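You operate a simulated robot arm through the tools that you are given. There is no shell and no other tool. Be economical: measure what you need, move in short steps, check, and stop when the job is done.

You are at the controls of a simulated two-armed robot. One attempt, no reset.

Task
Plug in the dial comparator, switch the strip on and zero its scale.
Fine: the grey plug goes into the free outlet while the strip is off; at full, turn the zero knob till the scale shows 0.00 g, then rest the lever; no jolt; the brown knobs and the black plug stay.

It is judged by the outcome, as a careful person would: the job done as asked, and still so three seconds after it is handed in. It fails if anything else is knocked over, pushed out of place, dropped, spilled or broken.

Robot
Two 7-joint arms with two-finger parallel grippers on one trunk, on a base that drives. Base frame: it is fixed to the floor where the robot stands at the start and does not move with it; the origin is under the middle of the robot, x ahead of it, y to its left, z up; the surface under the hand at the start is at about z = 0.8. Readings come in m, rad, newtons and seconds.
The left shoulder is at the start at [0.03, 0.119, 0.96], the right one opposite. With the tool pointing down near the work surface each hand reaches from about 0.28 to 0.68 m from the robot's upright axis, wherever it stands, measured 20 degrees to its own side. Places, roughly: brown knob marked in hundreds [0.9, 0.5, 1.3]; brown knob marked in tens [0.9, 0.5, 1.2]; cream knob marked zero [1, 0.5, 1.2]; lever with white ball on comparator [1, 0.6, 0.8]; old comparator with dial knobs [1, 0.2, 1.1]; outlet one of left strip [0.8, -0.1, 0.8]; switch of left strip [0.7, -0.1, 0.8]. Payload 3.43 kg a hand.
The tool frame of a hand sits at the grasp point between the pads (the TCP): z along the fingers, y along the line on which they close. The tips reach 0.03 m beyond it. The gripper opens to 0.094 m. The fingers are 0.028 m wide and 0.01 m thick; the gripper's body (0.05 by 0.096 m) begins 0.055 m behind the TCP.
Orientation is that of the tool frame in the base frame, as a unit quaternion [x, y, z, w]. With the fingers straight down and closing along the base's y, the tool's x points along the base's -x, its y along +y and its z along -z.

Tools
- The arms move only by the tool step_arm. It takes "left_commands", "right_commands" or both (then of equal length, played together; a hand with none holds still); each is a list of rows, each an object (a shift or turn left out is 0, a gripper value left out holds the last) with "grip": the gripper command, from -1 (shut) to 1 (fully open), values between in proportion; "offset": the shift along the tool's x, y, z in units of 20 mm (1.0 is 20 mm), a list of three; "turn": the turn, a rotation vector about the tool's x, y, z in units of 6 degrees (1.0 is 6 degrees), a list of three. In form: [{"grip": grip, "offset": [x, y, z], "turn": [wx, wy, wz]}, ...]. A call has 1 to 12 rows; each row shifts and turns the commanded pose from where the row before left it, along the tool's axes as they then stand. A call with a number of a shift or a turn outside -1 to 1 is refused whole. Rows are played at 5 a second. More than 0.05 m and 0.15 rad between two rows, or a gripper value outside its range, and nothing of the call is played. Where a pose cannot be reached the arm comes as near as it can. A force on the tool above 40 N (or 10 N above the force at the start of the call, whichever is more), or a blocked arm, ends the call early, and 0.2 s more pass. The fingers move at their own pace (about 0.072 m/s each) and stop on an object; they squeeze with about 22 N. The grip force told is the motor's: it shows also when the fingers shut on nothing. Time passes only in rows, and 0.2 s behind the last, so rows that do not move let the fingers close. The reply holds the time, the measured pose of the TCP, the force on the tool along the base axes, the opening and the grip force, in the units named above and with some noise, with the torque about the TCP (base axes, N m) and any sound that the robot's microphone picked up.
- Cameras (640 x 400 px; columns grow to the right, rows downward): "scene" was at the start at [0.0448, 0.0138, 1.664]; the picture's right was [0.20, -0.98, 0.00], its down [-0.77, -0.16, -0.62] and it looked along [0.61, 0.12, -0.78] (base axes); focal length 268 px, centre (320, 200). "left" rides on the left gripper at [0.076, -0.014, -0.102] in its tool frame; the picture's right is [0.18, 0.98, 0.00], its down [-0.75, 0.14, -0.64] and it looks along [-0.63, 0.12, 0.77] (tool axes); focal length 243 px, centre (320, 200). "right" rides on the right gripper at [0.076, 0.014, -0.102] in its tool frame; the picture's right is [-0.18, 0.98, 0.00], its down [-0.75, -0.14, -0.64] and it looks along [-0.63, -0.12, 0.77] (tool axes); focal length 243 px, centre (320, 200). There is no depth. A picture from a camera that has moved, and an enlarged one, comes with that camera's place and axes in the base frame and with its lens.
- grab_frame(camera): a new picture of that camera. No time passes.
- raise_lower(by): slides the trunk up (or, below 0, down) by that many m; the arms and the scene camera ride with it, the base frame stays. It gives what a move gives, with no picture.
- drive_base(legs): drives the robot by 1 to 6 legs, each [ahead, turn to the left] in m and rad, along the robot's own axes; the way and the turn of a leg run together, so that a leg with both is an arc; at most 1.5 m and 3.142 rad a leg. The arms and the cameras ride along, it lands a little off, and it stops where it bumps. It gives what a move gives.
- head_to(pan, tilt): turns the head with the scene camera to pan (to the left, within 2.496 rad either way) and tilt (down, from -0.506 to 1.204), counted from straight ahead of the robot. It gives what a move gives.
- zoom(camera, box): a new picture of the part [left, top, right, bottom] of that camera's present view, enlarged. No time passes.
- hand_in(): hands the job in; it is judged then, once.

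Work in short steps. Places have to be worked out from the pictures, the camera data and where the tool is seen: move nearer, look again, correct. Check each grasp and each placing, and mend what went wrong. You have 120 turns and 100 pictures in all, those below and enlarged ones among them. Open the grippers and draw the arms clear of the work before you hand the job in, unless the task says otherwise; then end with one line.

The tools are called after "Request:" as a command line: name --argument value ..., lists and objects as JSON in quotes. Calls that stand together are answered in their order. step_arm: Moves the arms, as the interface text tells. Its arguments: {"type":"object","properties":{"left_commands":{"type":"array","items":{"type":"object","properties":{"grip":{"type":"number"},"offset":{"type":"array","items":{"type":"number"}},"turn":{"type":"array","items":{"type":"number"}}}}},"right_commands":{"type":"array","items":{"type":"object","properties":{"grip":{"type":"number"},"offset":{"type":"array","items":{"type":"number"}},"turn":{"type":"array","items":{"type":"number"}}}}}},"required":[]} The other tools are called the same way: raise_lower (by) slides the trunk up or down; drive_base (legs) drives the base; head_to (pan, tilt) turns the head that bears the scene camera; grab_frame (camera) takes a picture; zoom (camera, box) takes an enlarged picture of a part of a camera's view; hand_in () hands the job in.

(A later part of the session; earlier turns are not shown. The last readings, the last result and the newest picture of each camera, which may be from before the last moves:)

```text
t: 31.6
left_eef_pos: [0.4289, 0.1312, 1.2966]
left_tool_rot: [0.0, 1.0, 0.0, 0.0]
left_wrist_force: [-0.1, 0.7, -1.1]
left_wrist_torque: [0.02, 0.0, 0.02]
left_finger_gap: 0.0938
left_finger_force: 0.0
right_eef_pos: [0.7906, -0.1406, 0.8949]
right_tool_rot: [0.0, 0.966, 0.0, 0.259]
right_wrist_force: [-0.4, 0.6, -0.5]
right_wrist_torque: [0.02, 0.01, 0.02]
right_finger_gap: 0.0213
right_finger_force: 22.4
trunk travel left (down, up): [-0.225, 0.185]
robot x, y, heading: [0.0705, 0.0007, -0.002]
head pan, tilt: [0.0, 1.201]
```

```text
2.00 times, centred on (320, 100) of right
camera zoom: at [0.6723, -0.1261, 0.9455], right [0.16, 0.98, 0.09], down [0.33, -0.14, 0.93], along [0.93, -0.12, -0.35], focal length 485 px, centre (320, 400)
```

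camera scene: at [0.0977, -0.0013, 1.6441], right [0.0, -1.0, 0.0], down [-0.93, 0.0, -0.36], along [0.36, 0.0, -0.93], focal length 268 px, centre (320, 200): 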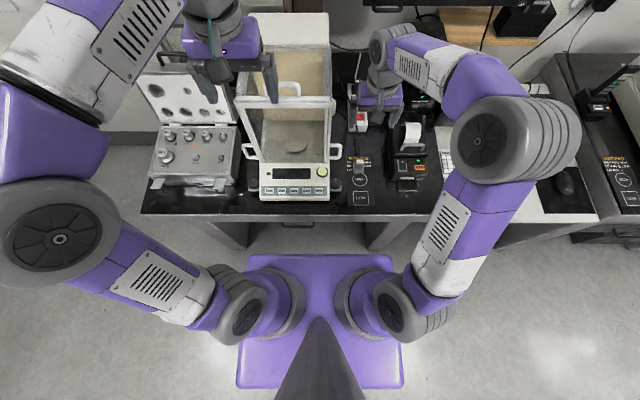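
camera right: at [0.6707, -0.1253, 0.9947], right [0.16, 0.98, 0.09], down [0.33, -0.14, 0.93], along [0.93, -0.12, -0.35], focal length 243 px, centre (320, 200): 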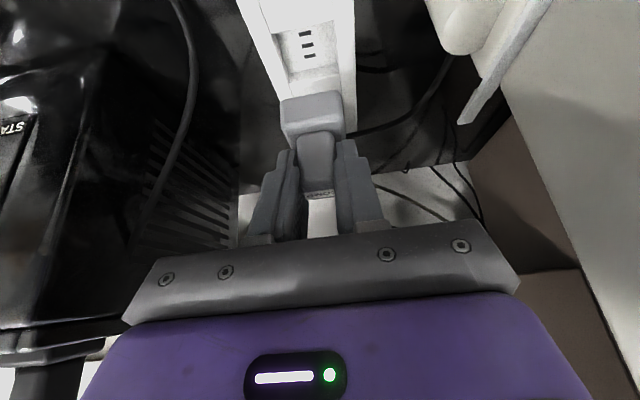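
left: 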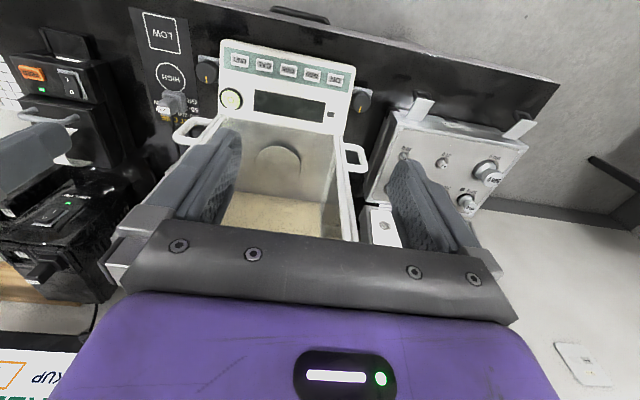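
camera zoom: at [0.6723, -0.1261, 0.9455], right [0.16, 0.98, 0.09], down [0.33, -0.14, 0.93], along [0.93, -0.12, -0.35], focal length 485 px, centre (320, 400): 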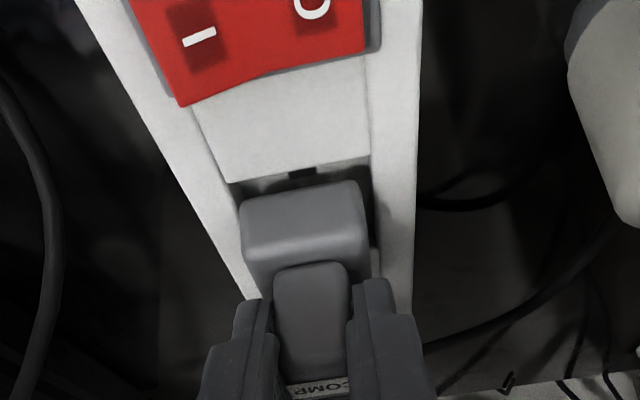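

Nicely centred over the recess. Lower in 2.5 mm steps.

Request:
step_arm --right_commands '[{"offset": [0.0625, 0, 0.108]}, {"offset": [0.0625, 0, 0.108]}, {"offset": [0.0625, 0, 0.108]}, {"offset": [0.0625, 0, 0.108]}, {"offset": [0.0625, 0, 0.108]}, {}]'

Request:
zoom --camera "right" --box '[240, 0, 400, 200]'

```text
t: 33.0
left_eef_pos: [0.4265, 0.1317, 1.296]
left_tool_rot: [0.0, 1.0, 0.0, 0.001]
left_wrist_force: [0.2, 0.0, 0.1]
left_wrist_torque: [-0.01, -0.02, -0.03]
left_finger_gap: 0.094
left_finger_force: 0.0
right_eef_pos: [0.7903, -0.1403, 0.8842]
right_tool_rot: [0.001, 0.966, 0.0, 0.26]
right_wrist_force: [-8.5, -0.4, 8.8]
right_wrist_torque: [0.03, 0.39, 0.01]
right_finger_gap: 0.0216
right_finger_force: 21.9
trunk travel left (down, up): [-0.225, 0.185]
robot x, y, heading: [0.0687, -0.0033, 0.004]
head pan, tilt: [0.0, 1.201]
```

```text
2.00 times, centred on (320, 100) of right
camera zoom: at [0.672, -0.1261, 0.9346], right [0.16, 0.98, 0.09], down [0.33, -0.14, 0.93], along [0.93, -0.12, -0.35], focal length 485 px, centre (320, 400)
```

zoom: 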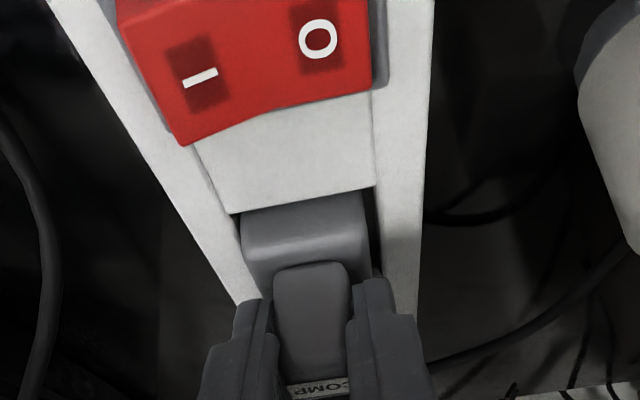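

Contact with equal −x and +z force: the plug's rear rides on the recess's sloped rear wall. Back off 3 mm up and 3 mm toward −x, then lower again.

Request:
step_arm --right_commands '[{"offset": [0.055, 0, -0.205]}, {}, {"offset": [0.05, 0, 0.0866]}, {"offset": [0.05, 0, 0.0866]}, {"offset": [0.05, 0, 0.0866]}, {}]'

Request:
zoom --camera "right" --box '[240, 0, 400, 200]'

```text
t: 34.4
left_eef_pos: [0.4257, 0.132, 1.2976]
left_tool_rot: [0.0, 1.0, 0.0, 0.0]
left_wrist_force: [-0.3, -0.2, -0.7]
left_wrist_torque: [0.0, 0.02, 0.0]
left_finger_gap: 0.0943
left_finger_force: 0.1
right_eef_pos: [0.7862, -0.1397, 0.8847]
right_tool_rot: [0.0, 0.965, 0.0, 0.263]
right_wrist_force: [0.2, -0.6, 20.5]
right_wrist_torque: [0.01, 0.05, -0.03]
right_finger_gap: 0.0215
right_finger_force: 21.8
trunk travel left (down, up): [-0.225, 0.185]
robot x, y, heading: [0.0663, -0.0002, -0.004]
head pan, tilt: [0.0, 1.201]
```

```text
2.00 times, centred on (320, 100) of right
camera zoom: at [0.6698, -0.1257, 0.9334], right [0.16, 0.98, 0.09], down [0.32, -0.14, 0.94], along [0.93, -0.12, -0.34], focal length 485 px, centre (320, 400)
```

zoom: 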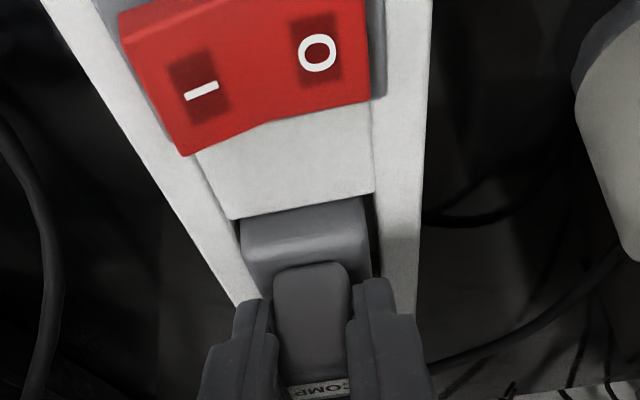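

Now pure vertical force of 20 N at z=0.885 — either on the floor or on the front edge. I ease off and shift +2 mm in x (between the two contact spots), reading the forces.

Request:
step_arm --right_commands '[{"offset": [-0.1, 0, -0.173]}, {"offset": [-0.0866, 0, 0.05]}, {"offset": [0.05, 0, 0.0866]}, {}]'

Request:
step_arm --right_commands '[{"offset": [0.05, 0, 0.0866]}, {"offset": [0.05, 0, 0.0866]}, {}]'

```text
t: 35.4
left_eef_pos: [0.4251, 0.1308, 1.2973]
left_tool_rot: [0.0, 1.0, 0.0, 0.0]
left_wrist_force: [-0.2, -0.7, 0.9]
left_wrist_torque: [0.01, 0.0, 0.03]
left_finger_gap: 0.0938
left_finger_force: 0.0
right_eef_pos: [0.7887, -0.1407, 0.8846]
right_tool_rot: [0.0, 0.966, 0.0, 0.26]
right_wrist_force: [-2.2, -1.0, 18.7]
right_wrist_torque: [-0.01, -0.05, -0.02]
right_finger_gap: 0.0215
right_finger_force: 21.9
trunk travel left (down, up): [-0.225, 0.185]
robot x, y, heading: [0.0696, -0.0003, 0.002]
head pan, tilt: [0.0, 1.201]
```

```text
t: 36.1
left_eef_pos: [0.4251, 0.1322, 1.2976]
left_tool_rot: [0.0, 1.0, 0.0, 0.002]
left_wrist_force: [0.5, -0.4, -0.3]
left_wrist_torque: [-0.02, 0.02, 0.0]
left_finger_gap: 0.0939
left_finger_force: 0.0
right_eef_pos: [0.7886, -0.1407, 0.8823]
right_tool_rot: [0.0, 0.965, 0.0, 0.263]
right_wrist_force: [-6.7, -1.0, 28.4]
right_wrist_torque: [-0.03, 0.2, 0.02]
right_finger_gap: 0.0213
right_finger_force: 22.0
trunk travel left (down, up): [-0.225, 0.185]
robot x, y, heading: [0.0671, 0.0027, -0.001]
head pan, tilt: [0.0, 1.201]
```

Request:
zoom --camera "right" --box '[240, 0, 400, 200]'

```text
2.00 times, centred on (320, 100) of right
camera zoom: at [0.6702, -0.1256, 0.9328], right [0.16, 0.98, 0.09], down [0.32, -0.14, 0.94], along [0.93, -0.12, -0.34], focal length 485 px, centre (320, 400)
```

zoom: 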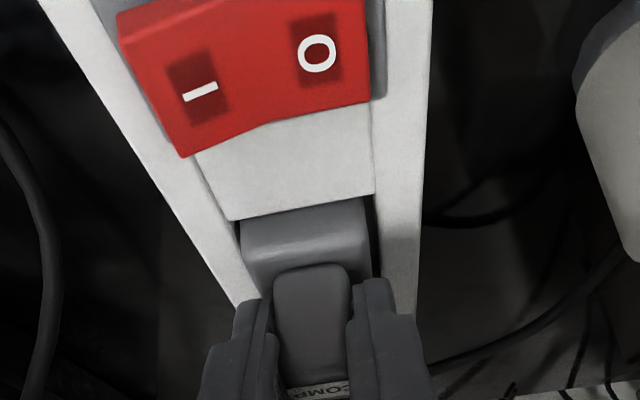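

I'll relieve the load, release, and inspect how the plug sits compared with the black one.

Request:
step_arm --right_commands '[{"offset": [-0.075, 0, -0.13]}, {"grip": -0.4}, {"grip": -0.1}, {"grip": 0.0}, {"offset": [-0.5, 0, -0.866]}, {"offset": [-0.5, 0, -0.866]}, {"offset": [-0.5, 0, -0.866]}, {"offset": [-0.5, 0, -0.866]}, {"offset": [0, 0, -1]}, {"offset": [0, 0, -1]}]'

Request:
grab_frame --camera "right"

```text
t: 38.4
left_eef_pos: [0.4284, 0.1307, 1.2969]
left_tool_rot: [0.001, 1.0, 0.0, 0.001]
left_wrist_force: [0.3, -0.3, 1.2]
left_wrist_torque: [0.01, -0.01, -0.01]
left_finger_gap: 0.094
left_finger_force: 0.0
right_eef_pos: [0.7688, -0.1411, 0.9942]
right_tool_rot: [-0.001, 0.966, 0.0, 0.259]
right_wrist_force: [0.2, 0.7, -0.3]
right_wrist_torque: [-0.01, 0.03, 0.01]
right_finger_gap: 0.0473
right_finger_force: 0.2
trunk travel left (down, up): [-0.225, 0.185]
robot x, y, heading: [0.0707, -0.0037, -0.002]
head pan, tilt: [0.0, 1.201]
```

```text
60 pictures are left
camera right: at [0.6515, -0.1262, 1.0453], right [0.16, 0.98, 0.09], down [0.33, -0.14, 0.93], along [0.93, -0.12, -0.35], focal length 243 px, centre (320, 200)
```

right: 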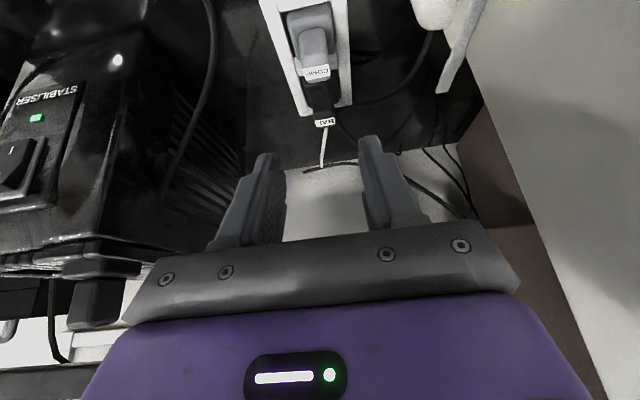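

Request:
zoom --camera "right" --box '[260, 0, 380, 135]'

```text
2.96 times, centred on (320, 68) of right
camera zoom: at [0.6515, -0.1262, 1.0453], right [0.16, 0.98, 0.09], down [0.33, -0.14, 0.93], along [0.93, -0.12, -0.35], focal length 719 px, centre (320, 593)
```

zoom: 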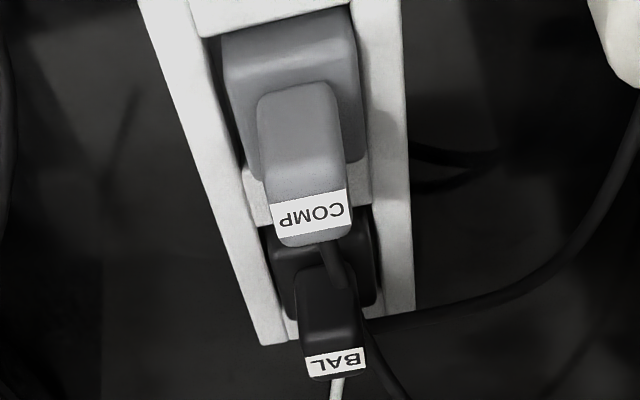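

I pull the hand back to vertical and away for a cleaner look with both cameras.

Request:
step_arm --right_commands '[{"offset": [0.5, 0, -1]}, {"offset": [1, 0, -0.5], "turn": [0, 1, 0]}, {"offset": [1, 0, 0], "turn": [0, 1, 0]}, {"offset": [1, 0, 0], "turn": [0, 1, 0]}, {"offset": [1, 0, 0], "turn": [0, 1, 0]}, {"offset": [1, 0, 0], "turn": [0, 1, 0]}, {"offset": [1, 0, 0]}]'

Request:
zoom --camera "right" --box '[270, 60, 400, 240]'

Request:
zoom --camera "scene" --box '[340, 60, 390, 130]'

```text
t: 40.0
left_eef_pos: [0.4284, 0.131, 1.2979]
left_tool_rot: [0.0, 1.0, 0.0, 0.001]
left_wrist_force: [-0.8, 0.9, -0.9]
left_wrist_torque: [-0.01, -0.04, 0.01]
left_finger_gap: 0.0941
left_finger_force: 0.1
right_eef_pos: [0.6299, -0.1398, 0.985]
right_tool_rot: [0.0, 1.0, 0.001, -0.001]
right_wrist_force: [-0.5, 0.6, 0.6]
right_wrist_torque: [-0.01, 0.03, -0.02]
right_finger_gap: 0.0471
right_finger_force: 0.1
trunk travel left (down, up): [-0.225, 0.185]
robot x, y, heading: [0.0679, 0.0008, 0.004]
head pan, tilt: [0.0, 1.201]
```

```text
2.22 times, centred on (335, 150) of right
camera zoom: at [0.5535, -0.1257, 1.0878], right [0.18, 0.98, 0.0], down [0.75, -0.14, 0.64], along [0.63, -0.12, -0.77], focal length 539 px, centre (287, 311)
```

zoom: 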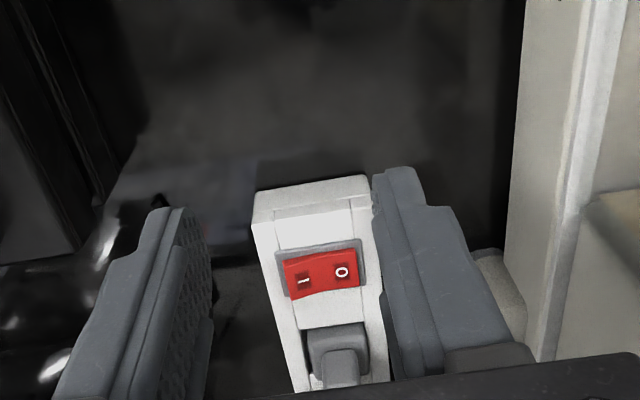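

```text
5.71 times, centred on (365, 95) of scene
camera zoom: at [0.0948, -0.0014, 1.6441], right [0.0, -1.0, 0.0], down [-0.93, 0.0, -0.36], along [0.36, 0.0, -0.93], focal length 1534 px, centre (63, 800)
```

zoom: 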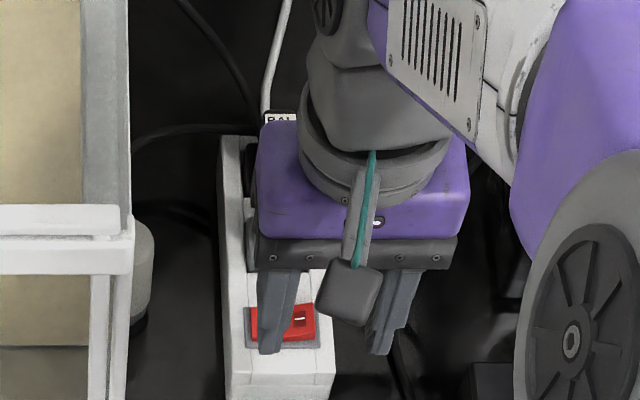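

Request:
step_arm --right_commands '[{"offset": [0, 0, -1]}, {"offset": [1, 0, -1]}, {"offset": [1, 0, -1]}, {"offset": [1, 0, -1]}, {"offset": [1, 0, -1]}, {"offset": [1, 0, 0]}, {"offset": [1, 0, 0]}, {"offset": [1, 0, 0]}, {"offset": [1, 0, 0]}, {"offset": [1, 0, 0]}]'

Request:
zoom --camera "scene" --box '[340, 60, 390, 130]'

Request:
zoom --camera "right" --box '[290, 120, 390, 250]'

```text
t: 42.1
left_eef_pos: [0.428, 0.1323, 1.2963]
left_tool_rot: [0.0, 1.0, 0.001, -0.001]
left_wrist_force: [-0.5, -0.3, 0.0]
left_wrist_torque: [0.04, 0.01, 0.04]
left_finger_gap: 0.0938
left_finger_force: 0.1
right_eef_pos: [0.4501, -0.1394, 1.0858]
right_tool_rot: [-0.001, 1.0, 0.0, 0.0]
right_wrist_force: [-0.3, -1.1, -0.1]
right_wrist_torque: [-0.03, -0.02, 0.01]
right_finger_gap: 0.0469
right_finger_force: 0.0
trunk travel left (down, up): [-0.225, 0.185]
robot x, y, heading: [0.0665, -0.0003, -0.003]
head pan, tilt: [0.0, 1.201]
```

```text
5.71 times, centred on (365, 95) of scene
camera zoom: at [0.0953, -0.0015, 1.6441], right [0.0, -1.0, 0.0], down [-0.93, 0.0, -0.36], along [0.36, 0.0, -0.93], focal length 1534 px, centre (63, 800)
```

zoom: 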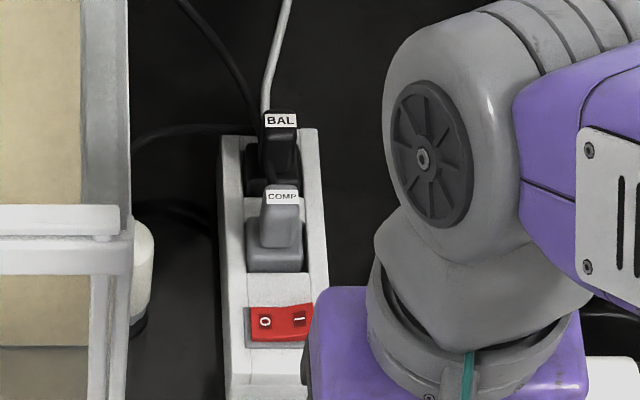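

```text
3.08 times, centred on (340, 185) of right
camera zoom: at [0.3742, -0.1263, 1.1878], right [0.18, 0.98, 0.0], down [0.75, -0.14, 0.64], along [0.63, -0.12, -0.77], focal length 746 px, centre (258, 246)
```

zoom: 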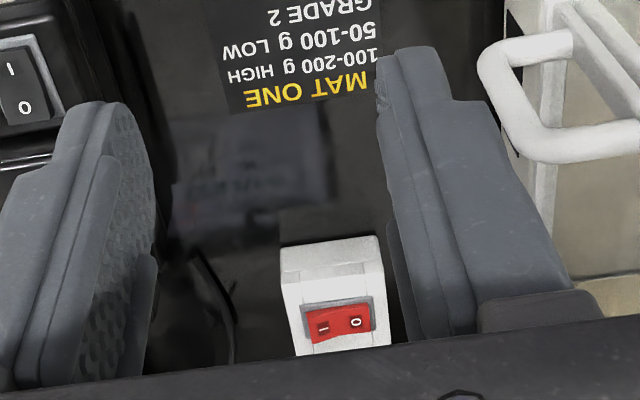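

Request:
zoom --camera "scene" --box '[354, 76, 382, 116]'

```text
10.00 times, centred on (368, 96) of scene
camera zoom: at [0.0953, -0.0015, 1.6441], right [0.0, -1.0, 0.0], down [-0.93, 0.0, -0.36], along [0.36, 0.0, -0.93], focal length 2684 px, centre (-160, 1240)
```

zoom: 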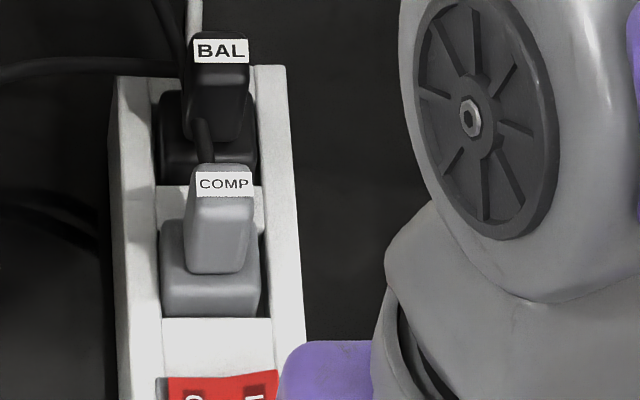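

The grey plug protrudes exactly as the black one does: seated. Next the switch: "I" side at about (0.732,−0.151). I close the right gripper and approach with the tilt again.

Request:
step_arm --right_commands '[{"offset": [-1, 0, 0], "grip": -1}, {"offset": [-1, 0, 0]}, {"offset": [-1, 0, 0]}, {"offset": [-1, 0, 0]}, {"offset": [-1, 0, 0]}, {"offset": [-1, -0.2, 0], "turn": [0, -1, 0]}, {"offset": [-1, -0.2, 0], "turn": [0, -1, 0]}, {"offset": [-1, -0.2, 0], "turn": [0, -1, 0]}, {"offset": [-1, -0.13, 0], "turn": [0, -1, 0]}, {"offset": [-1, 0, 0], "turn": [0, -1, 0]}, {}]'

```text
t: 44.5
left_eef_pos: [0.4285, 0.1305, 1.2956]
left_tool_rot: [-0.001, 1.0, -0.001, 0.0]
left_wrist_force: [0.0, -0.1, -0.5]
left_wrist_torque: [0.02, 0.01, -0.02]
left_finger_gap: 0.0938
left_finger_force: 0.0
right_eef_pos: [0.6483, -0.1559, 1.1048]
right_tool_rot: [0.0, 0.966, -0.001, 0.26]
right_wrist_force: [-0.4, 0.1, -0.3]
right_wrist_torque: [0.01, 0.01, 0.03]
right_finger_gap: 0.0002
right_finger_force: 22.0
trunk travel left (down, up): [-0.225, 0.185]
robot x, y, heading: [0.0698, -0.0009, 0.001]
head pan, tilt: [0.0, 1.201]
```

Request:
step_arm --right_commands '[{"offset": [0.14, 0.01, 0.969]}, {"offset": [0.14, 0.01, 0.969]}, {"offset": [0.14, 0.01, 0.969]}, {"offset": [0.14, 0.01, 0.969]}, {"offset": [0.14, 0.01, 0.969]}, {"offset": [0.14, 0.01, 0.969]}, {"offset": [0.14, 0.01, 0.969]}, {"offset": [0.14, 0.01, 0.969]}, {"offset": [0.14, 0, 0.969]}, {"offset": [0.14, 0, 0.969]}, {"offset": [0.14, 0, 0.969]}, {}]'

Request:
zoom --camera "right" --box '[240, 0, 400, 200]'

```text
t: 47.1
left_eef_pos: [0.4284, 0.1322, 1.2961]
left_tool_rot: [-0.001, 1.0, 0.0, -0.001]
left_wrist_force: [0.2, 0.7, 0.0]
left_wrist_torque: [0.03, -0.01, 0.02]
left_finger_gap: 0.0941
left_finger_force: 0.0
right_eef_pos: [0.7281, -0.1534, 0.9063]
right_tool_rot: [-0.001, 0.966, 0.0, 0.258]
right_wrist_force: [-0.8, -0.2, -0.3]
right_wrist_torque: [-0.01, 0.0, 0.01]
right_finger_gap: 0.0
right_finger_force: 21.9
trunk travel left (down, up): [-0.225, 0.185]
robot x, y, heading: [0.0703, -0.0006, 0.001]
head pan, tilt: [0.0, 1.201]
```

```text
2.00 times, centred on (320, 100) of right
camera zoom: at [0.611, -0.1392, 0.9557], right [0.16, 0.98, 0.09], down [0.33, -0.14, 0.93], along [0.93, -0.12, -0.35], focal length 485 px, centre (320, 400)
```

zoom: 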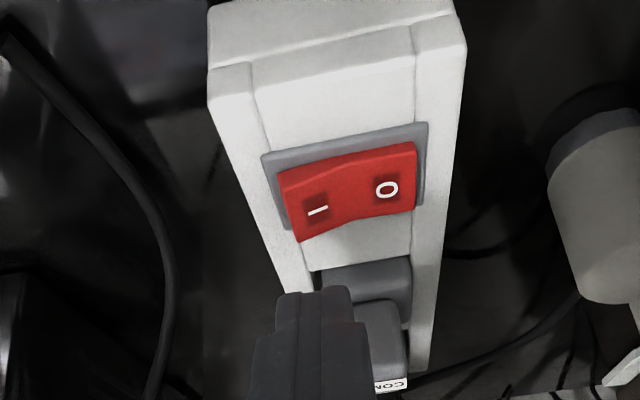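

The "I" end stands proud (off). Lower onto it in small steps.

Request:
step_arm --right_commands '[{"offset": [0.1, 0, 0.173]}, {"offset": [0.1, 0, 0.173]}, {"offset": [0.1, 0, 0.173]}, {"offset": [0.1, 0, 0.173]}, {"offset": [0.1, 0, 0.173]}, {"offset": [0.05, 0, 0.0866]}, {"offset": [0.05, 0, 0.0866]}, {}]'

Request:
zoom --camera "right" --box '[240, 0, 400, 200]'

```text
t: 49.0
left_eef_pos: [0.428, 0.1317, 1.2966]
left_tool_rot: [0.0, 1.0, 0.0, 0.0]
left_wrist_force: [-0.9, -0.1, -0.3]
left_wrist_torque: [-0.04, -0.01, -0.01]
left_finger_gap: 0.0942
left_finger_force: 0.0
right_eef_pos: [0.7288, -0.1526, 0.8812]
right_tool_rot: [0.001, 0.966, 0.0, 0.259]
right_wrist_force: [0.2, 0.1, 0.7]
right_wrist_torque: [0.0, 0.0, 0.01]
right_finger_gap: 0.0
right_finger_force: 21.7
trunk travel left (down, up): [-0.225, 0.185]
robot x, y, heading: [0.0694, -0.0001, 0.001]
head pan, tilt: [0.0, 1.201]
```

```text
2.00 times, centred on (320, 100) of right
camera zoom: at [0.6111, -0.1387, 0.9319], right [0.16, 0.98, 0.09], down [0.33, -0.14, 0.93], along [0.93, -0.12, -0.35], focal length 485 px, centre (320, 400)
```

zoom: 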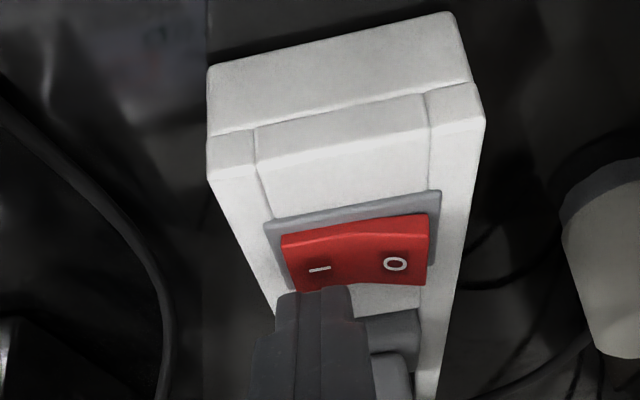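

Request:
step_arm --right_commands '[{"offset": [0.05, 0, 0.0866]}, {"offset": [0.05, 0, 0.0866]}, {"offset": [0.05, 0, 0.0866]}, {}]'

Request:
zoom --camera "right" --box '[240, 0, 400, 200]'

```text
t: 50.0
left_eef_pos: [0.4259, 0.131, 1.2974]
left_tool_rot: [0.0, 1.0, 0.0, 0.001]
left_wrist_force: [0.1, 0.6, 0.1]
left_wrist_torque: [0.04, 0.02, 0.03]
left_finger_gap: 0.0942
left_finger_force: 0.1
right_eef_pos: [0.7295, -0.1537, 0.8807]
right_tool_rot: [0.0, 0.965, 0.001, 0.264]
right_wrist_force: [-4.2, -2.6, 29.9]
right_wrist_torque: [0.14, 0.03, -0.03]
right_finger_gap: 0.0
right_finger_force: 22.0
trunk travel left (down, up): [-0.225, 0.185]
robot x, y, heading: [0.0718, -0.0016, 0.0]
head pan, tilt: [0.0, 1.201]
```

```text
2.00 times, centred on (320, 100) of right
camera zoom: at [0.6104, -0.1387, 0.9302], right [0.16, 0.98, 0.09], down [0.32, -0.14, 0.94], along [0.93, -0.12, -0.34], focal length 485 px, centre (320, 400)
```

zoom: 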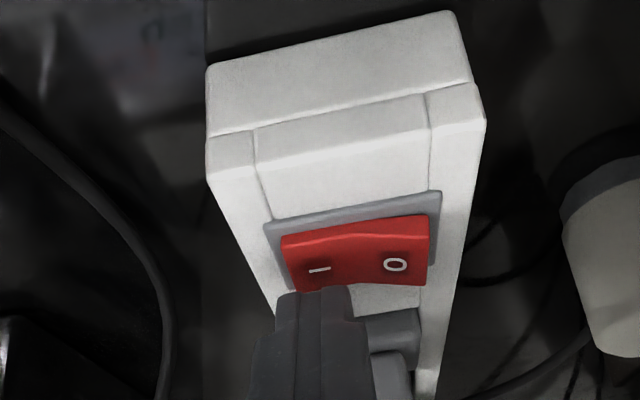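

30 N without rocker motion: the tip bears at the rocker's far edge/strip. Back up and shift 8 mm toward the robot.

Request:
step_arm --right_commands '[{"offset": [-0.2, 0, -0.346]}, {"offset": [-0.2, 0, -0.346]}, {"offset": [0.346, -0.1, -0.2]}, {}]'

Request:
zoom --camera "right" --box '[240, 0, 400, 200]'

```text
t: 51.0
left_eef_pos: [0.4278, 0.1309, 1.2978]
left_tool_rot: [0.0, 1.0, 0.001, -0.001]
left_wrist_force: [0.2, -1.1, -0.4]
left_wrist_torque: [0.0, 0.0, 0.01]
left_finger_gap: 0.0938
left_finger_force: 0.2
right_eef_pos: [0.7191, -0.1552, 0.8898]
right_tool_rot: [0.0, 0.966, 0.0, 0.259]
right_wrist_force: [-0.4, 0.5, -0.4]
right_wrist_torque: [0.03, 0.03, 0.02]
right_finger_gap: 0.0
right_finger_force: 22.2
trunk travel left (down, up): [-0.225, 0.185]
robot x, y, heading: [0.0662, 0.0005, -0.004]
head pan, tilt: [0.0, 1.201]
```

```text
2.00 times, centred on (320, 100) of right
camera zoom: at [0.6025, -0.1407, 0.9419], right [0.16, 0.98, 0.09], down [0.33, -0.14, 0.93], along [0.93, -0.12, -0.35], focal length 485 px, centre (320, 400)
```

zoom: 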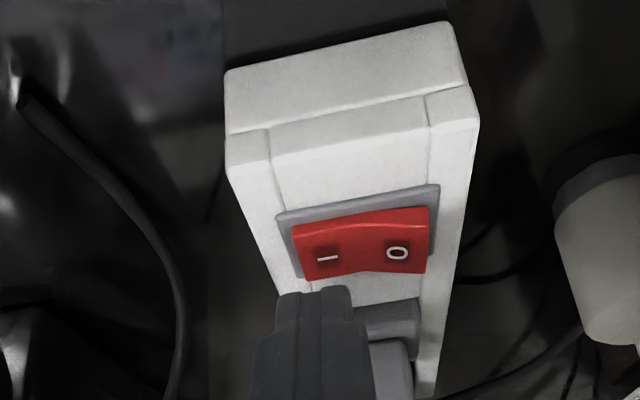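

Comparing with the earlier picture, the rocker has in fact flipped (O end now proud). Retreat the right arm and check from above.

Request:
step_arm --right_commands '[{"offset": [-0.5, 0, -0.866]}, {"offset": [-0.5, 0, -0.866]}, {"offset": [0, 0, -1]}, {"offset": [0, 0, -1]}, {"offset": [0, 0, -1]}, {"offset": [0, 0, -1], "turn": [0, 1, 0]}, {"offset": [0, 0, -1], "turn": [0, 1, 0]}, {"offset": [1, 0, -0.5], "turn": [0, 1, 0]}, {"offset": [1, 0, -0.5], "turn": [0, 1, 0]}, {"offset": [1, 0, 0], "turn": [0, 1, 0]}, {"offset": [1, 0, 0]}, {"offset": [1, 0, 0]}]'

Request:
zoom --camera "scene" --box '[344, 60, 394, 130]'

```text
t: 53.5
left_eef_pos: [0.428, 0.1314, 1.2964]
left_tool_rot: [-0.001, 1.0, 0.0, -0.001]
left_wrist_force: [-0.4, 0.7, -0.4]
left_wrist_torque: [-0.01, 0.01, -0.01]
left_finger_gap: 0.0942
left_finger_force: 0.1
right_eef_pos: [0.5678, -0.1545, 1.0264]
right_tool_rot: [-0.001, 1.0, 0.0, 0.0]
right_wrist_force: [0.2, -0.3, 0.4]
right_wrist_torque: [0.01, 0.0, -0.02]
right_finger_gap: 0.0001
right_finger_force: 22.1
trunk travel left (down, up): [-0.225, 0.185]
robot x, y, heading: [0.0681, -0.0039, -0.003]
head pan, tilt: [0.0, 1.201]
```

```text
5.71 times, centred on (369, 95) of scene
camera zoom: at [0.0957, -0.0014, 1.6441], right [0.0, -1.0, 0.0], down [-0.93, 0.0, -0.36], along [0.36, 0.0, -0.93], focal length 1534 px, centre (40, 800)
```

zoom: 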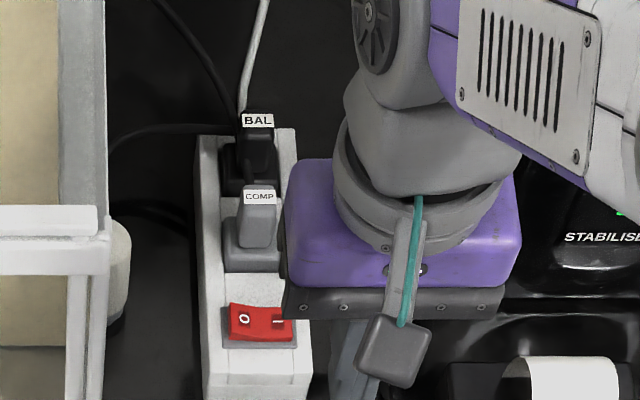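

Strip is on and plug seated. Tuck the right arm, then back away from the table and look at the comparator's left side.

Request:
step_arm --right_commands '[{"offset": [1, 0, -1]}, {"offset": [1, 0, -1]}, {"offset": [1, 0, -1]}, {"offset": [1, 0, -1]}, {"offset": [1, 0, -1]}, {"offset": [1, 0, -1]}, {"offset": [1, 0, -1]}, {"offset": [1, 0, 0]}]'

Request:
drive_base --legs '[[-0.3, 0]]'

Request:
head_to --pan 0.7 --tilt 0.7

Request:
grab_frame --camera "scene"

```text
t: 55.4
left_eef_pos: [0.4272, 0.1306, 1.2958]
left_tool_rot: [0.0, 1.0, 0.0, 0.0]
left_wrist_force: [-0.7, 0.8, -0.8]
left_wrist_torque: [0.0, -0.01, 0.02]
left_finger_gap: 0.0938
left_finger_force: 0.1
right_eef_pos: [0.408, -0.1558, 1.1662]
right_tool_rot: [-0.001, 1.0, 0.0, 0.0]
right_wrist_force: [0.0, -0.2, 0.6]
right_wrist_torque: [0.01, 0.01, -0.01]
right_finger_gap: 0.0
right_finger_force: 22.0
trunk travel left (down, up): [-0.225, 0.185]
robot x, y, heading: [0.0696, -0.0028, 0.004]
head pan, tilt: [0.0, 1.201]
```

```text
t: 57.4
left_eef_pos: [0.1325, 0.1321, 1.2973]
left_tool_rot: [0.0, 1.0, 0.0, 0.0]
left_wrist_force: [0.3, 0.1, 0.1]
left_wrist_torque: [0.0, -0.05, -0.01]
left_finger_gap: 0.094
left_finger_force: 0.0
right_eef_pos: [0.1114, -0.1567, 1.1655]
right_tool_rot: [-0.001, 1.0, 0.0, 0.0]
right_wrist_force: [-0.4, 0.5, -0.3]
right_wrist_torque: [-0.03, -0.01, -0.02]
right_finger_gap: 0.0
right_finger_force: 22.3
trunk travel left (down, up): [-0.225, 0.185]
robot x, y, heading: [-0.2305, 0.0053, 0.002]
head pan, tilt: [0.0, 1.201]
```

```text
t: 58.5
left_eef_pos: [0.132, 0.1306, 1.2961]
left_tool_rot: [-0.001, 1.0, 0.0, 0.0]
left_wrist_force: [-0.6, 0.5, 0.0]
left_wrist_torque: [-0.03, -0.03, 0.0]
left_finger_gap: 0.0943
left_finger_force: 0.1
right_eef_pos: [0.1125, -0.1563, 1.1659]
right_tool_rot: [-0.001, 1.0, -0.001, 0.0]
right_wrist_force: [-0.4, 0.0, 1.4]
right_wrist_torque: [0.01, 0.01, 0.0]
right_finger_gap: 0.0
right_finger_force: 22.2
trunk travel left (down, up): [-0.225, 0.185]
robot x, y, heading: [-0.2268, 0.0033, -0.004]
head pan, tilt: [0.7, 0.7]
```

```text
48 pictures are left
camera scene: at [-0.1915, 0.0531, 1.68], right [0.64, -0.76, 0.0], down [-0.49, -0.42, -0.76], along [0.58, 0.49, -0.64], focal length 268 px, centre (320, 200)
```

scene: 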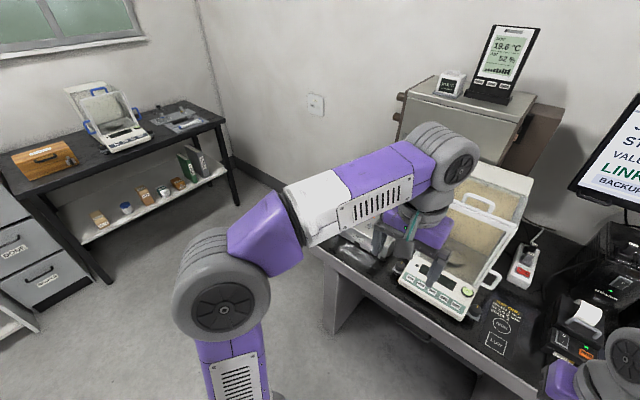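

Free floor extends between the desk (y<0.5) and the shelf (y≈1.9). I drive around to stand near (−0.33,1.05) first.

Request:
drive_base --legs '[[-0.1, 0], [0, 1.571], [1.05, 0], [0, -1.571]]'

Request:
head_to --pan -0.3 --tilt 0.45

Request:
grab_frame --camera "scene"

```text
t: 72.2
left_eef_pos: [0.0393, 1.1719, 1.2964]
left_tool_rot: [-0.001, 1.0, -0.001, 0.0]
left_wrist_force: [0.7, 0.3, -0.2]
left_wrist_torque: [-0.03, -0.02, -0.02]
left_finger_gap: 0.094
left_finger_force: 0.0
right_eef_pos: [0.0187, 0.8847, 1.1643]
right_tool_rot: [0.0, 1.0, 0.0, 0.0]
right_wrist_force: [0.2, -0.3, -0.4]
right_wrist_torque: [0.03, -0.01, 0.03]
right_finger_gap: 0.0
right_finger_force: 21.6
trunk travel left (down, up): [-0.225, 0.185]
robot x, y, heading: [-0.3212, 1.0386, 0.002]
head pan, tilt: [0.7, 0.7]
```

```text
t: 73.5
left_eef_pos: [0.0381, 1.1718, 1.2958]
left_tool_rot: [-0.001, 1.0, 0.0, 0.0]
left_wrist_force: [0.2, -0.6, -0.2]
left_wrist_torque: [0.01, -0.02, 0.0]
left_finger_gap: 0.094
left_finger_force: 0.0
right_eef_pos: [0.0183, 0.8828, 1.1647]
right_tool_rot: [-0.001, 1.0, 0.001, 0.0]
right_wrist_force: [0.4, -0.3, 0.4]
right_wrist_torque: [0.0, -0.01, -0.03]
right_finger_gap: 0.0001
right_finger_force: 22.3
trunk travel left (down, up): [-0.225, 0.185]
robot x, y, heading: [-0.3187, 1.0389, 0.006]
head pan, tilt: [-0.3, 0.45]
```

```text
47 pictures are left
camera scene: at [-0.262, 1.0114, 1.7022], right [-0.29, -0.96, 0.0], down [-0.42, 0.13, -0.9], along [0.86, -0.26, -0.44], focal length 268 px, centre (320, 200)
```

scene: 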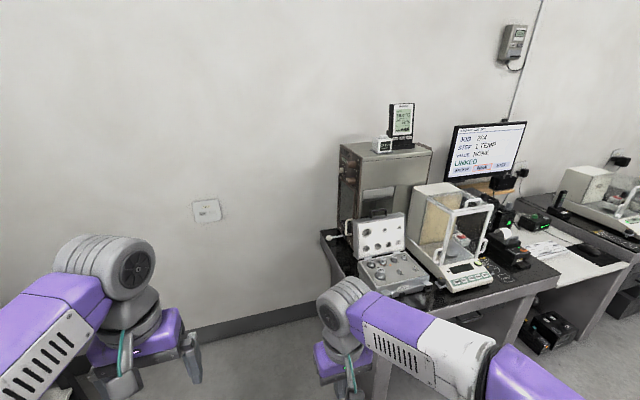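

Request:
zoom --camera "scene" --box '[310, 90, 450, 270]'

```text
2.22 times, centred on (380, 180) of scene
camera zoom: at [-0.262, 1.0114, 1.7022], right [-0.29, -0.96, 0.0], down [-0.42, 0.13, -0.9], along [0.86, -0.26, -0.44], focal length 597 px, centre (187, 244)
```

zoom: 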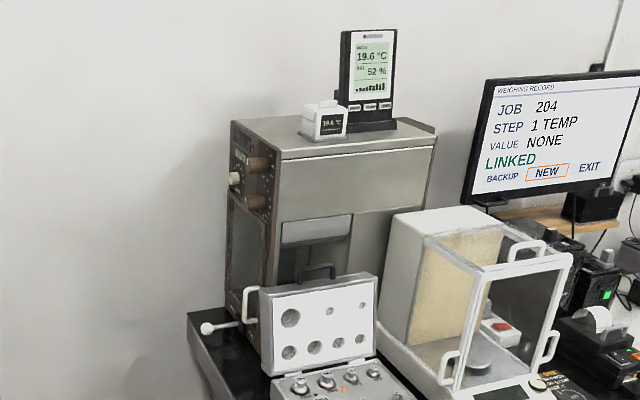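

The panel is on the +y face, ball lever at about (0.94,0.59,0.84). Drive up to (0.6,1.04) and turn 60° right.

Request:
drive_base --legs '[[0.91, 0], [0, -1.05]]'

Request:
head_to --pan 0 --tilt 0.75

Request:
grab_frame --camera "scene"

```text
t: 80.9
left_eef_pos: [0.8801, 0.7928, 1.2961]
left_tool_rot: [0.501, 0.866, 0.0, 0.0]
left_wrist_force: [0.7, -0.1, 0.1]
left_wrist_torque: [0.0, -0.01, 0.01]
left_finger_gap: 0.0943
left_finger_force: 0.2
right_eef_pos: [0.6205, 0.6678, 1.1657]
right_tool_rot: [0.501, 0.865, 0.0, 0.001]
right_wrist_force: [0.2, -0.1, 0.4]
right_wrist_torque: [0.03, -0.01, 0.0]
right_finger_gap: 0.0
right_finger_force: 22.1
trunk travel left (down, up): [-0.225, 0.185]
robot x, y, heading: [0.5895, 1.0398, -1.049]
head pan, tilt: [-0.3, 0.45]
```

```text
t: 81.7
left_eef_pos: [0.8813, 0.7932, 1.2962]
left_tool_rot: [0.501, 0.865, 0.0, -0.001]
left_wrist_force: [0.3, 0.4, 0.2]
left_wrist_torque: [0.0, 0.0, -0.04]
left_finger_gap: 0.0941
left_finger_force: 0.0
right_eef_pos: [0.6213, 0.6677, 1.1644]
right_tool_rot: [0.501, 0.866, 0.0, -0.001]
right_wrist_force: [-0.6, -0.6, 0.0]
right_wrist_torque: [0.03, 0.0, 0.0]
right_finger_gap: 0.0002
right_finger_force: 21.9
trunk travel left (down, up): [-0.225, 0.185]
robot x, y, heading: [0.5868, 1.04, -1.045]
head pan, tilt: [0.0, 0.75]
```

```text
45 pictures are left
camera scene: at [0.6147, 0.9924, 1.6759], right [-0.87, -0.5, 0.0], down [-0.34, 0.59, -0.73], along [0.36, -0.63, -0.68], focal length 268 px, centre (320, 200)
```

scene: 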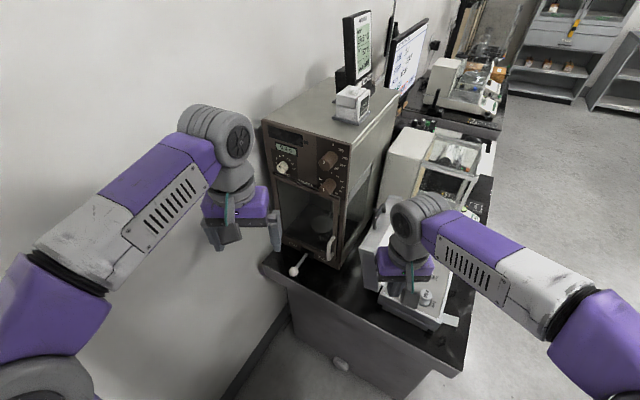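

Good view. Zoom on the panel and the lever.

Request:
zoom --camera "scene" --box '[260, 120, 350, 200]'

Request:
zoom --camera "scene" --box '[260, 190, 360, 290]'

```text
5.00 times, centred on (305, 160) of scene
camera zoom: at [0.6147, 0.9924, 1.6759], right [-0.87, -0.5, 0.0], down [-0.34, 0.59, -0.73], along [0.36, -0.63, -0.68], focal length 1342 px, centre (395, 400)
```

zoom: 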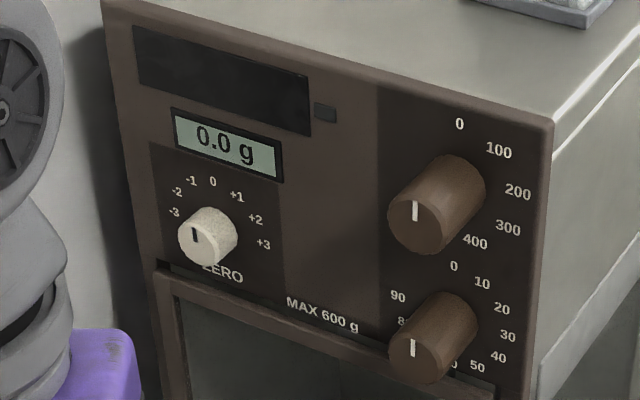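

```text
4.00 times, centred on (310, 240) of scene
camera zoom: at [0.6147, 0.9924, 1.6759], right [-0.87, -0.5, 0.0], down [-0.34, 0.59, -0.73], along [0.36, -0.63, -0.68], focal length 1074 px, centre (360, 40)
```

zoom: 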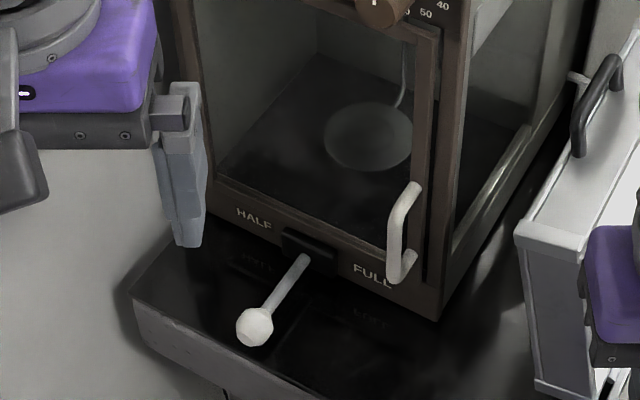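

Lever: HALF to +x, FULL to −x, now at centre (rest); ball triangulated at (0.957,0.585,0.828). Cream knob near (0.997,0.53,1.244). I orient the left hand to close along x with a 30° forward tilt.

Request:
step_arm --left_commands '[{"turn": [0, 0, 1]}, {"turn": [0, 0, 1]}, {"turn": [0, 0, 1]}, {"turn": [0, 0, 1]}, {"turn": [0, 0, 1]}, {"turn": [0, -1, 0]}, {"turn": [0, -1, 0]}, {"turn": [0, -1, 0]}, {"turn": [0, -1, 0]}, {"turn": [0, -1, 0]}, {}]'

Request:
grab_frame --camera "left"

```text
t: 84.1
left_eef_pos: [0.8813, 0.7925, 1.2955]
left_tool_rot: [0.683, 0.683, -0.183, 0.182]
left_wrist_force: [-0.7, -0.2, 0.6]
left_wrist_torque: [0.01, 0.02, 0.0]
left_finger_gap: 0.0941
left_finger_force: 0.0
right_eef_pos: [0.6212, 0.6682, 1.1647]
right_tool_rot: [0.5, 0.866, -0.001, 0.0]
right_wrist_force: [-0.2, -0.1, -1.0]
right_wrist_torque: [0.02, 0.05, 0.03]
right_finger_gap: 0.0001
right_finger_force: 21.6
trunk travel left (down, up): [-0.225, 0.185]
robot x, y, heading: [0.5886, 1.0417, -1.044]
head pan, tilt: [0.0, 0.75]
```

```text
42 pictures are left
camera left: at [0.8658, 0.9107, 1.3473], right [0.98, 0.16, -0.09], down [0.14, -0.33, 0.93], along [0.12, -0.93, -0.35], focal length 243 px, centre (320, 200)
```

left: 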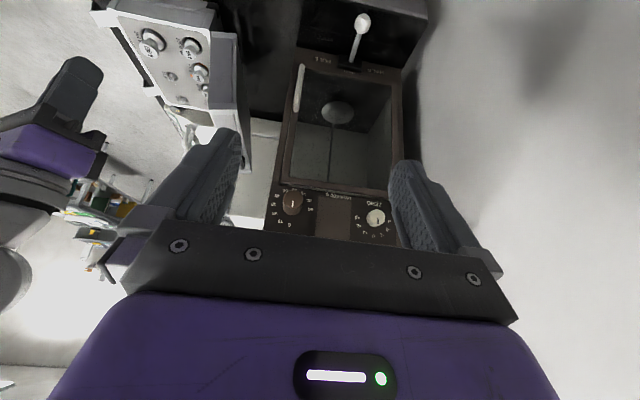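

Ball confirmed at (0.959,0.583). Descend toward a staging point in front of it.

Request:
step_arm --left_commands '[{"offset": [0.135, 0.173, 0.881]}, {"offset": [0.135, 0.173, 0.881]}, {"offset": [0.135, 0.173, 0.881]}, {"offset": [0.135, 0.173, 0.881]}, {"offset": [0.135, 0.173, 0.881]}, {"offset": [0.135, 0.173, 0.881]}, {"offset": [0.135, 0.173, 0.881]}, {"offset": [0.135, 0.173, 0.881]}, {"offset": [0.135, 0.173, 0.881]}, {"offset": [0.135, 0.173, 0.881]}, {"offset": [0.135, 0.173, 0.881]}]'

Request:
step_arm --left_commands '[{"offset": [0.135, 0.173, 0.881], "grip": 0.2}, {"offset": [0.135, 0.173, 0.881]}, {"offset": [0.135, 0.173, 0.881]}, {"offset": [0.135, 0.173, 0.881]}, {"offset": [0.135, 0.173, 0.881]}, {"offset": [0.135, 0.173, 0.881]}, {"offset": [0.135, 0.173, 0.881]}, {"offset": [0.135, 0.173, 0.881]}, {"offset": [0.135, 0.173, 0.881]}, {"offset": [0.135, 0.173, 0.881]}, {"offset": [0.135, 0.173, 0.881]}]'

Request:
grab_frame --camera "left"

```text
t: 86.5
left_eef_pos: [0.919, 0.7216, 1.1133]
left_tool_rot: [0.684, 0.682, -0.184, 0.182]
left_wrist_force: [0.7, 0.2, -0.5]
left_wrist_torque: [0.0, -0.01, 0.04]
left_finger_gap: 0.094
left_finger_force: 0.1
right_eef_pos: [0.6222, 0.6676, 1.1652]
right_tool_rot: [0.501, 0.866, 0.0, 0.0]
right_wrist_force: [-0.4, -0.6, -0.5]
right_wrist_torque: [0.02, -0.02, -0.01]
right_finger_gap: 0.0001
right_finger_force: 22.0
trunk travel left (down, up): [-0.225, 0.185]
robot x, y, heading: [0.5841, 1.0404, -1.045]
head pan, tilt: [0.0, 0.75]
```

```text
t: 88.9
left_eef_pos: [0.9565, 0.6502, 0.9308]
left_tool_rot: [0.684, 0.682, -0.183, 0.182]
left_wrist_force: [0.7, 0.7, -0.2]
left_wrist_torque: [-0.01, 0.01, 0.0]
left_finger_gap: 0.0561
left_finger_force: 0.1
right_eef_pos: [0.6227, 0.6674, 1.1654]
right_tool_rot: [0.501, 0.866, 0.001, 0.0]
right_wrist_force: [0.5, -0.2, -0.4]
right_wrist_torque: [-0.01, 0.01, 0.0]
right_finger_gap: 0.0004
right_finger_force: 21.8
trunk travel left (down, up): [-0.225, 0.185]
robot x, y, heading: [0.5884, 1.0419, -1.044]
head pan, tilt: [0.0, 0.75]
```

```text
41 pictures are left
camera left: at [0.943, 0.7684, 0.9818], right [0.98, 0.16, -0.09], down [0.14, -0.33, 0.93], along [0.12, -0.93, -0.35], focal length 243 px, centre (320, 200)
```

left: 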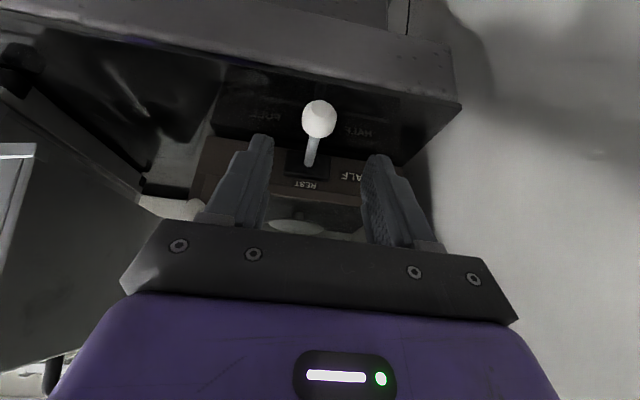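

Ball at (0.959,0.578), Ø≈33 mm, lever at "REST". Advance slowly with the fingers straddling it.

Request:
step_arm --left_commands '[{"offset": [-0.066, 0.01, 0.517], "grip": 0.35}, {"offset": [-0.066, 0.01, 0.517]}, {"offset": [-0.066, 0.01, 0.517]}, {"offset": [-0.066, 0.01, 0.517]}, {"offset": [-0.066, 0.01, 0.517]}, {"offset": [-0.066, 0.01, 0.517]}, {"offset": [-0.066, 0.01, 0.517]}, {"offset": [-0.066, 0.01, 0.517]}, {"offset": [-0.066, 0, 0.517]}, {"offset": [-0.066, 0, 0.517]}, {}]'

Request:
zoom --camera "left" --box '[180, 20, 460, 250]'

```text
t: 91.3
left_eef_pos: [0.9595, 0.5901, 0.8491]
left_tool_rot: [0.684, 0.682, -0.183, 0.183]
left_wrist_force: [-0.5, 0.3, 1.5]
left_wrist_torque: [0.02, 0.0, 0.01]
left_finger_gap: 0.0633
left_finger_force: 0.1
right_eef_pos: [0.6224, 0.6678, 1.1641]
right_tool_rot: [0.501, 0.865, 0.0, 0.0]
right_wrist_force: [0.5, -0.3, -0.2]
right_wrist_torque: [0.0, -0.02, -0.01]
right_finger_gap: 0.0
right_finger_force: 22.3
trunk travel left (down, up): [-0.225, 0.185]
robot x, y, heading: [0.5877, 1.0428, -1.045]
head pan, tilt: [0.0, 0.75]
```

```text
1.74 times, centred on (320, 135) of left
camera zoom: at [0.9441, 0.7066, 0.8998], right [0.98, 0.16, -0.09], down [0.14, -0.33, 0.93], along [0.12, -0.93, -0.35], focal length 422 px, centre (320, 313)
```

zoom: 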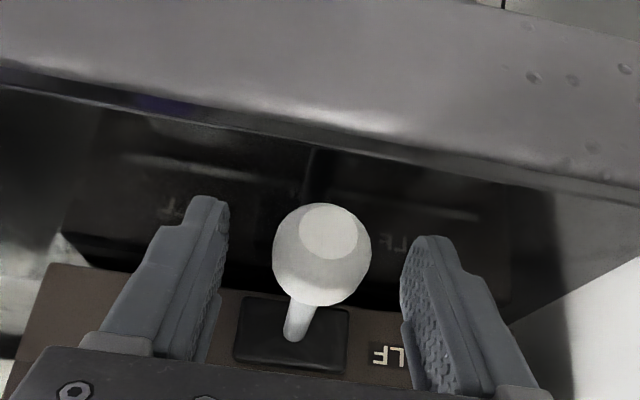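

Ball is centred. I narrow the fingers to a loose cage (~40 mm), then move the lever gently toward FULL (−x) at about 15 mm/s.

Request:
step_arm --left_commands '[{"grip": 0.1}, {"grip": -0.05}, {"grip": -0.13}, {"offset": [0, -0.1, 0]}, {"offset": [0, -0.15, 0]}, {"offset": [0, -0.15, 0]}, {"offset": [0, -0.15, 0]}, {"offset": [0, -0.15, 0]}, {}]'

Request:
zoom --camera "left" --box '[180, 20, 460, 250]'

```text
t: 93.3
left_eef_pos: [0.9447, 0.5883, 0.849]
left_tool_rot: [0.684, 0.682, -0.183, 0.182]
left_wrist_force: [0.2, 0.6, -0.5]
left_wrist_torque: [0.0, -0.04, 0.0]
left_finger_gap: 0.0414
left_finger_force: 0.0
right_eef_pos: [0.6223, 0.6678, 1.1642]
right_tool_rot: [0.5, 0.866, -0.001, 0.0]
right_wrist_force: [0.0, -0.5, -0.4]
right_wrist_torque: [0.03, -0.02, 0.02]
right_finger_gap: 0.0002
right_finger_force: 22.4
trunk travel left (down, up): [-0.225, 0.185]
robot x, y, heading: [0.5841, 1.0404, -1.046]
head pan, tilt: [0.0, 0.75]
```

```text
1.74 times, centred on (320, 135) of left
camera zoom: at [0.9297, 0.7061, 0.9], right [0.98, 0.16, -0.09], down [0.14, -0.33, 0.93], along [0.12, -0.93, -0.35], focal length 422 px, centre (320, 313)
```

zoom: 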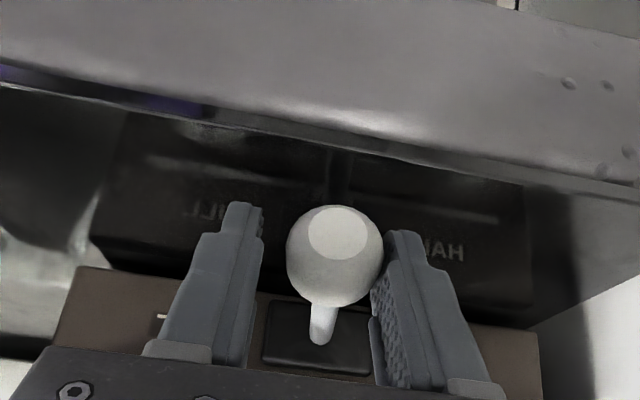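

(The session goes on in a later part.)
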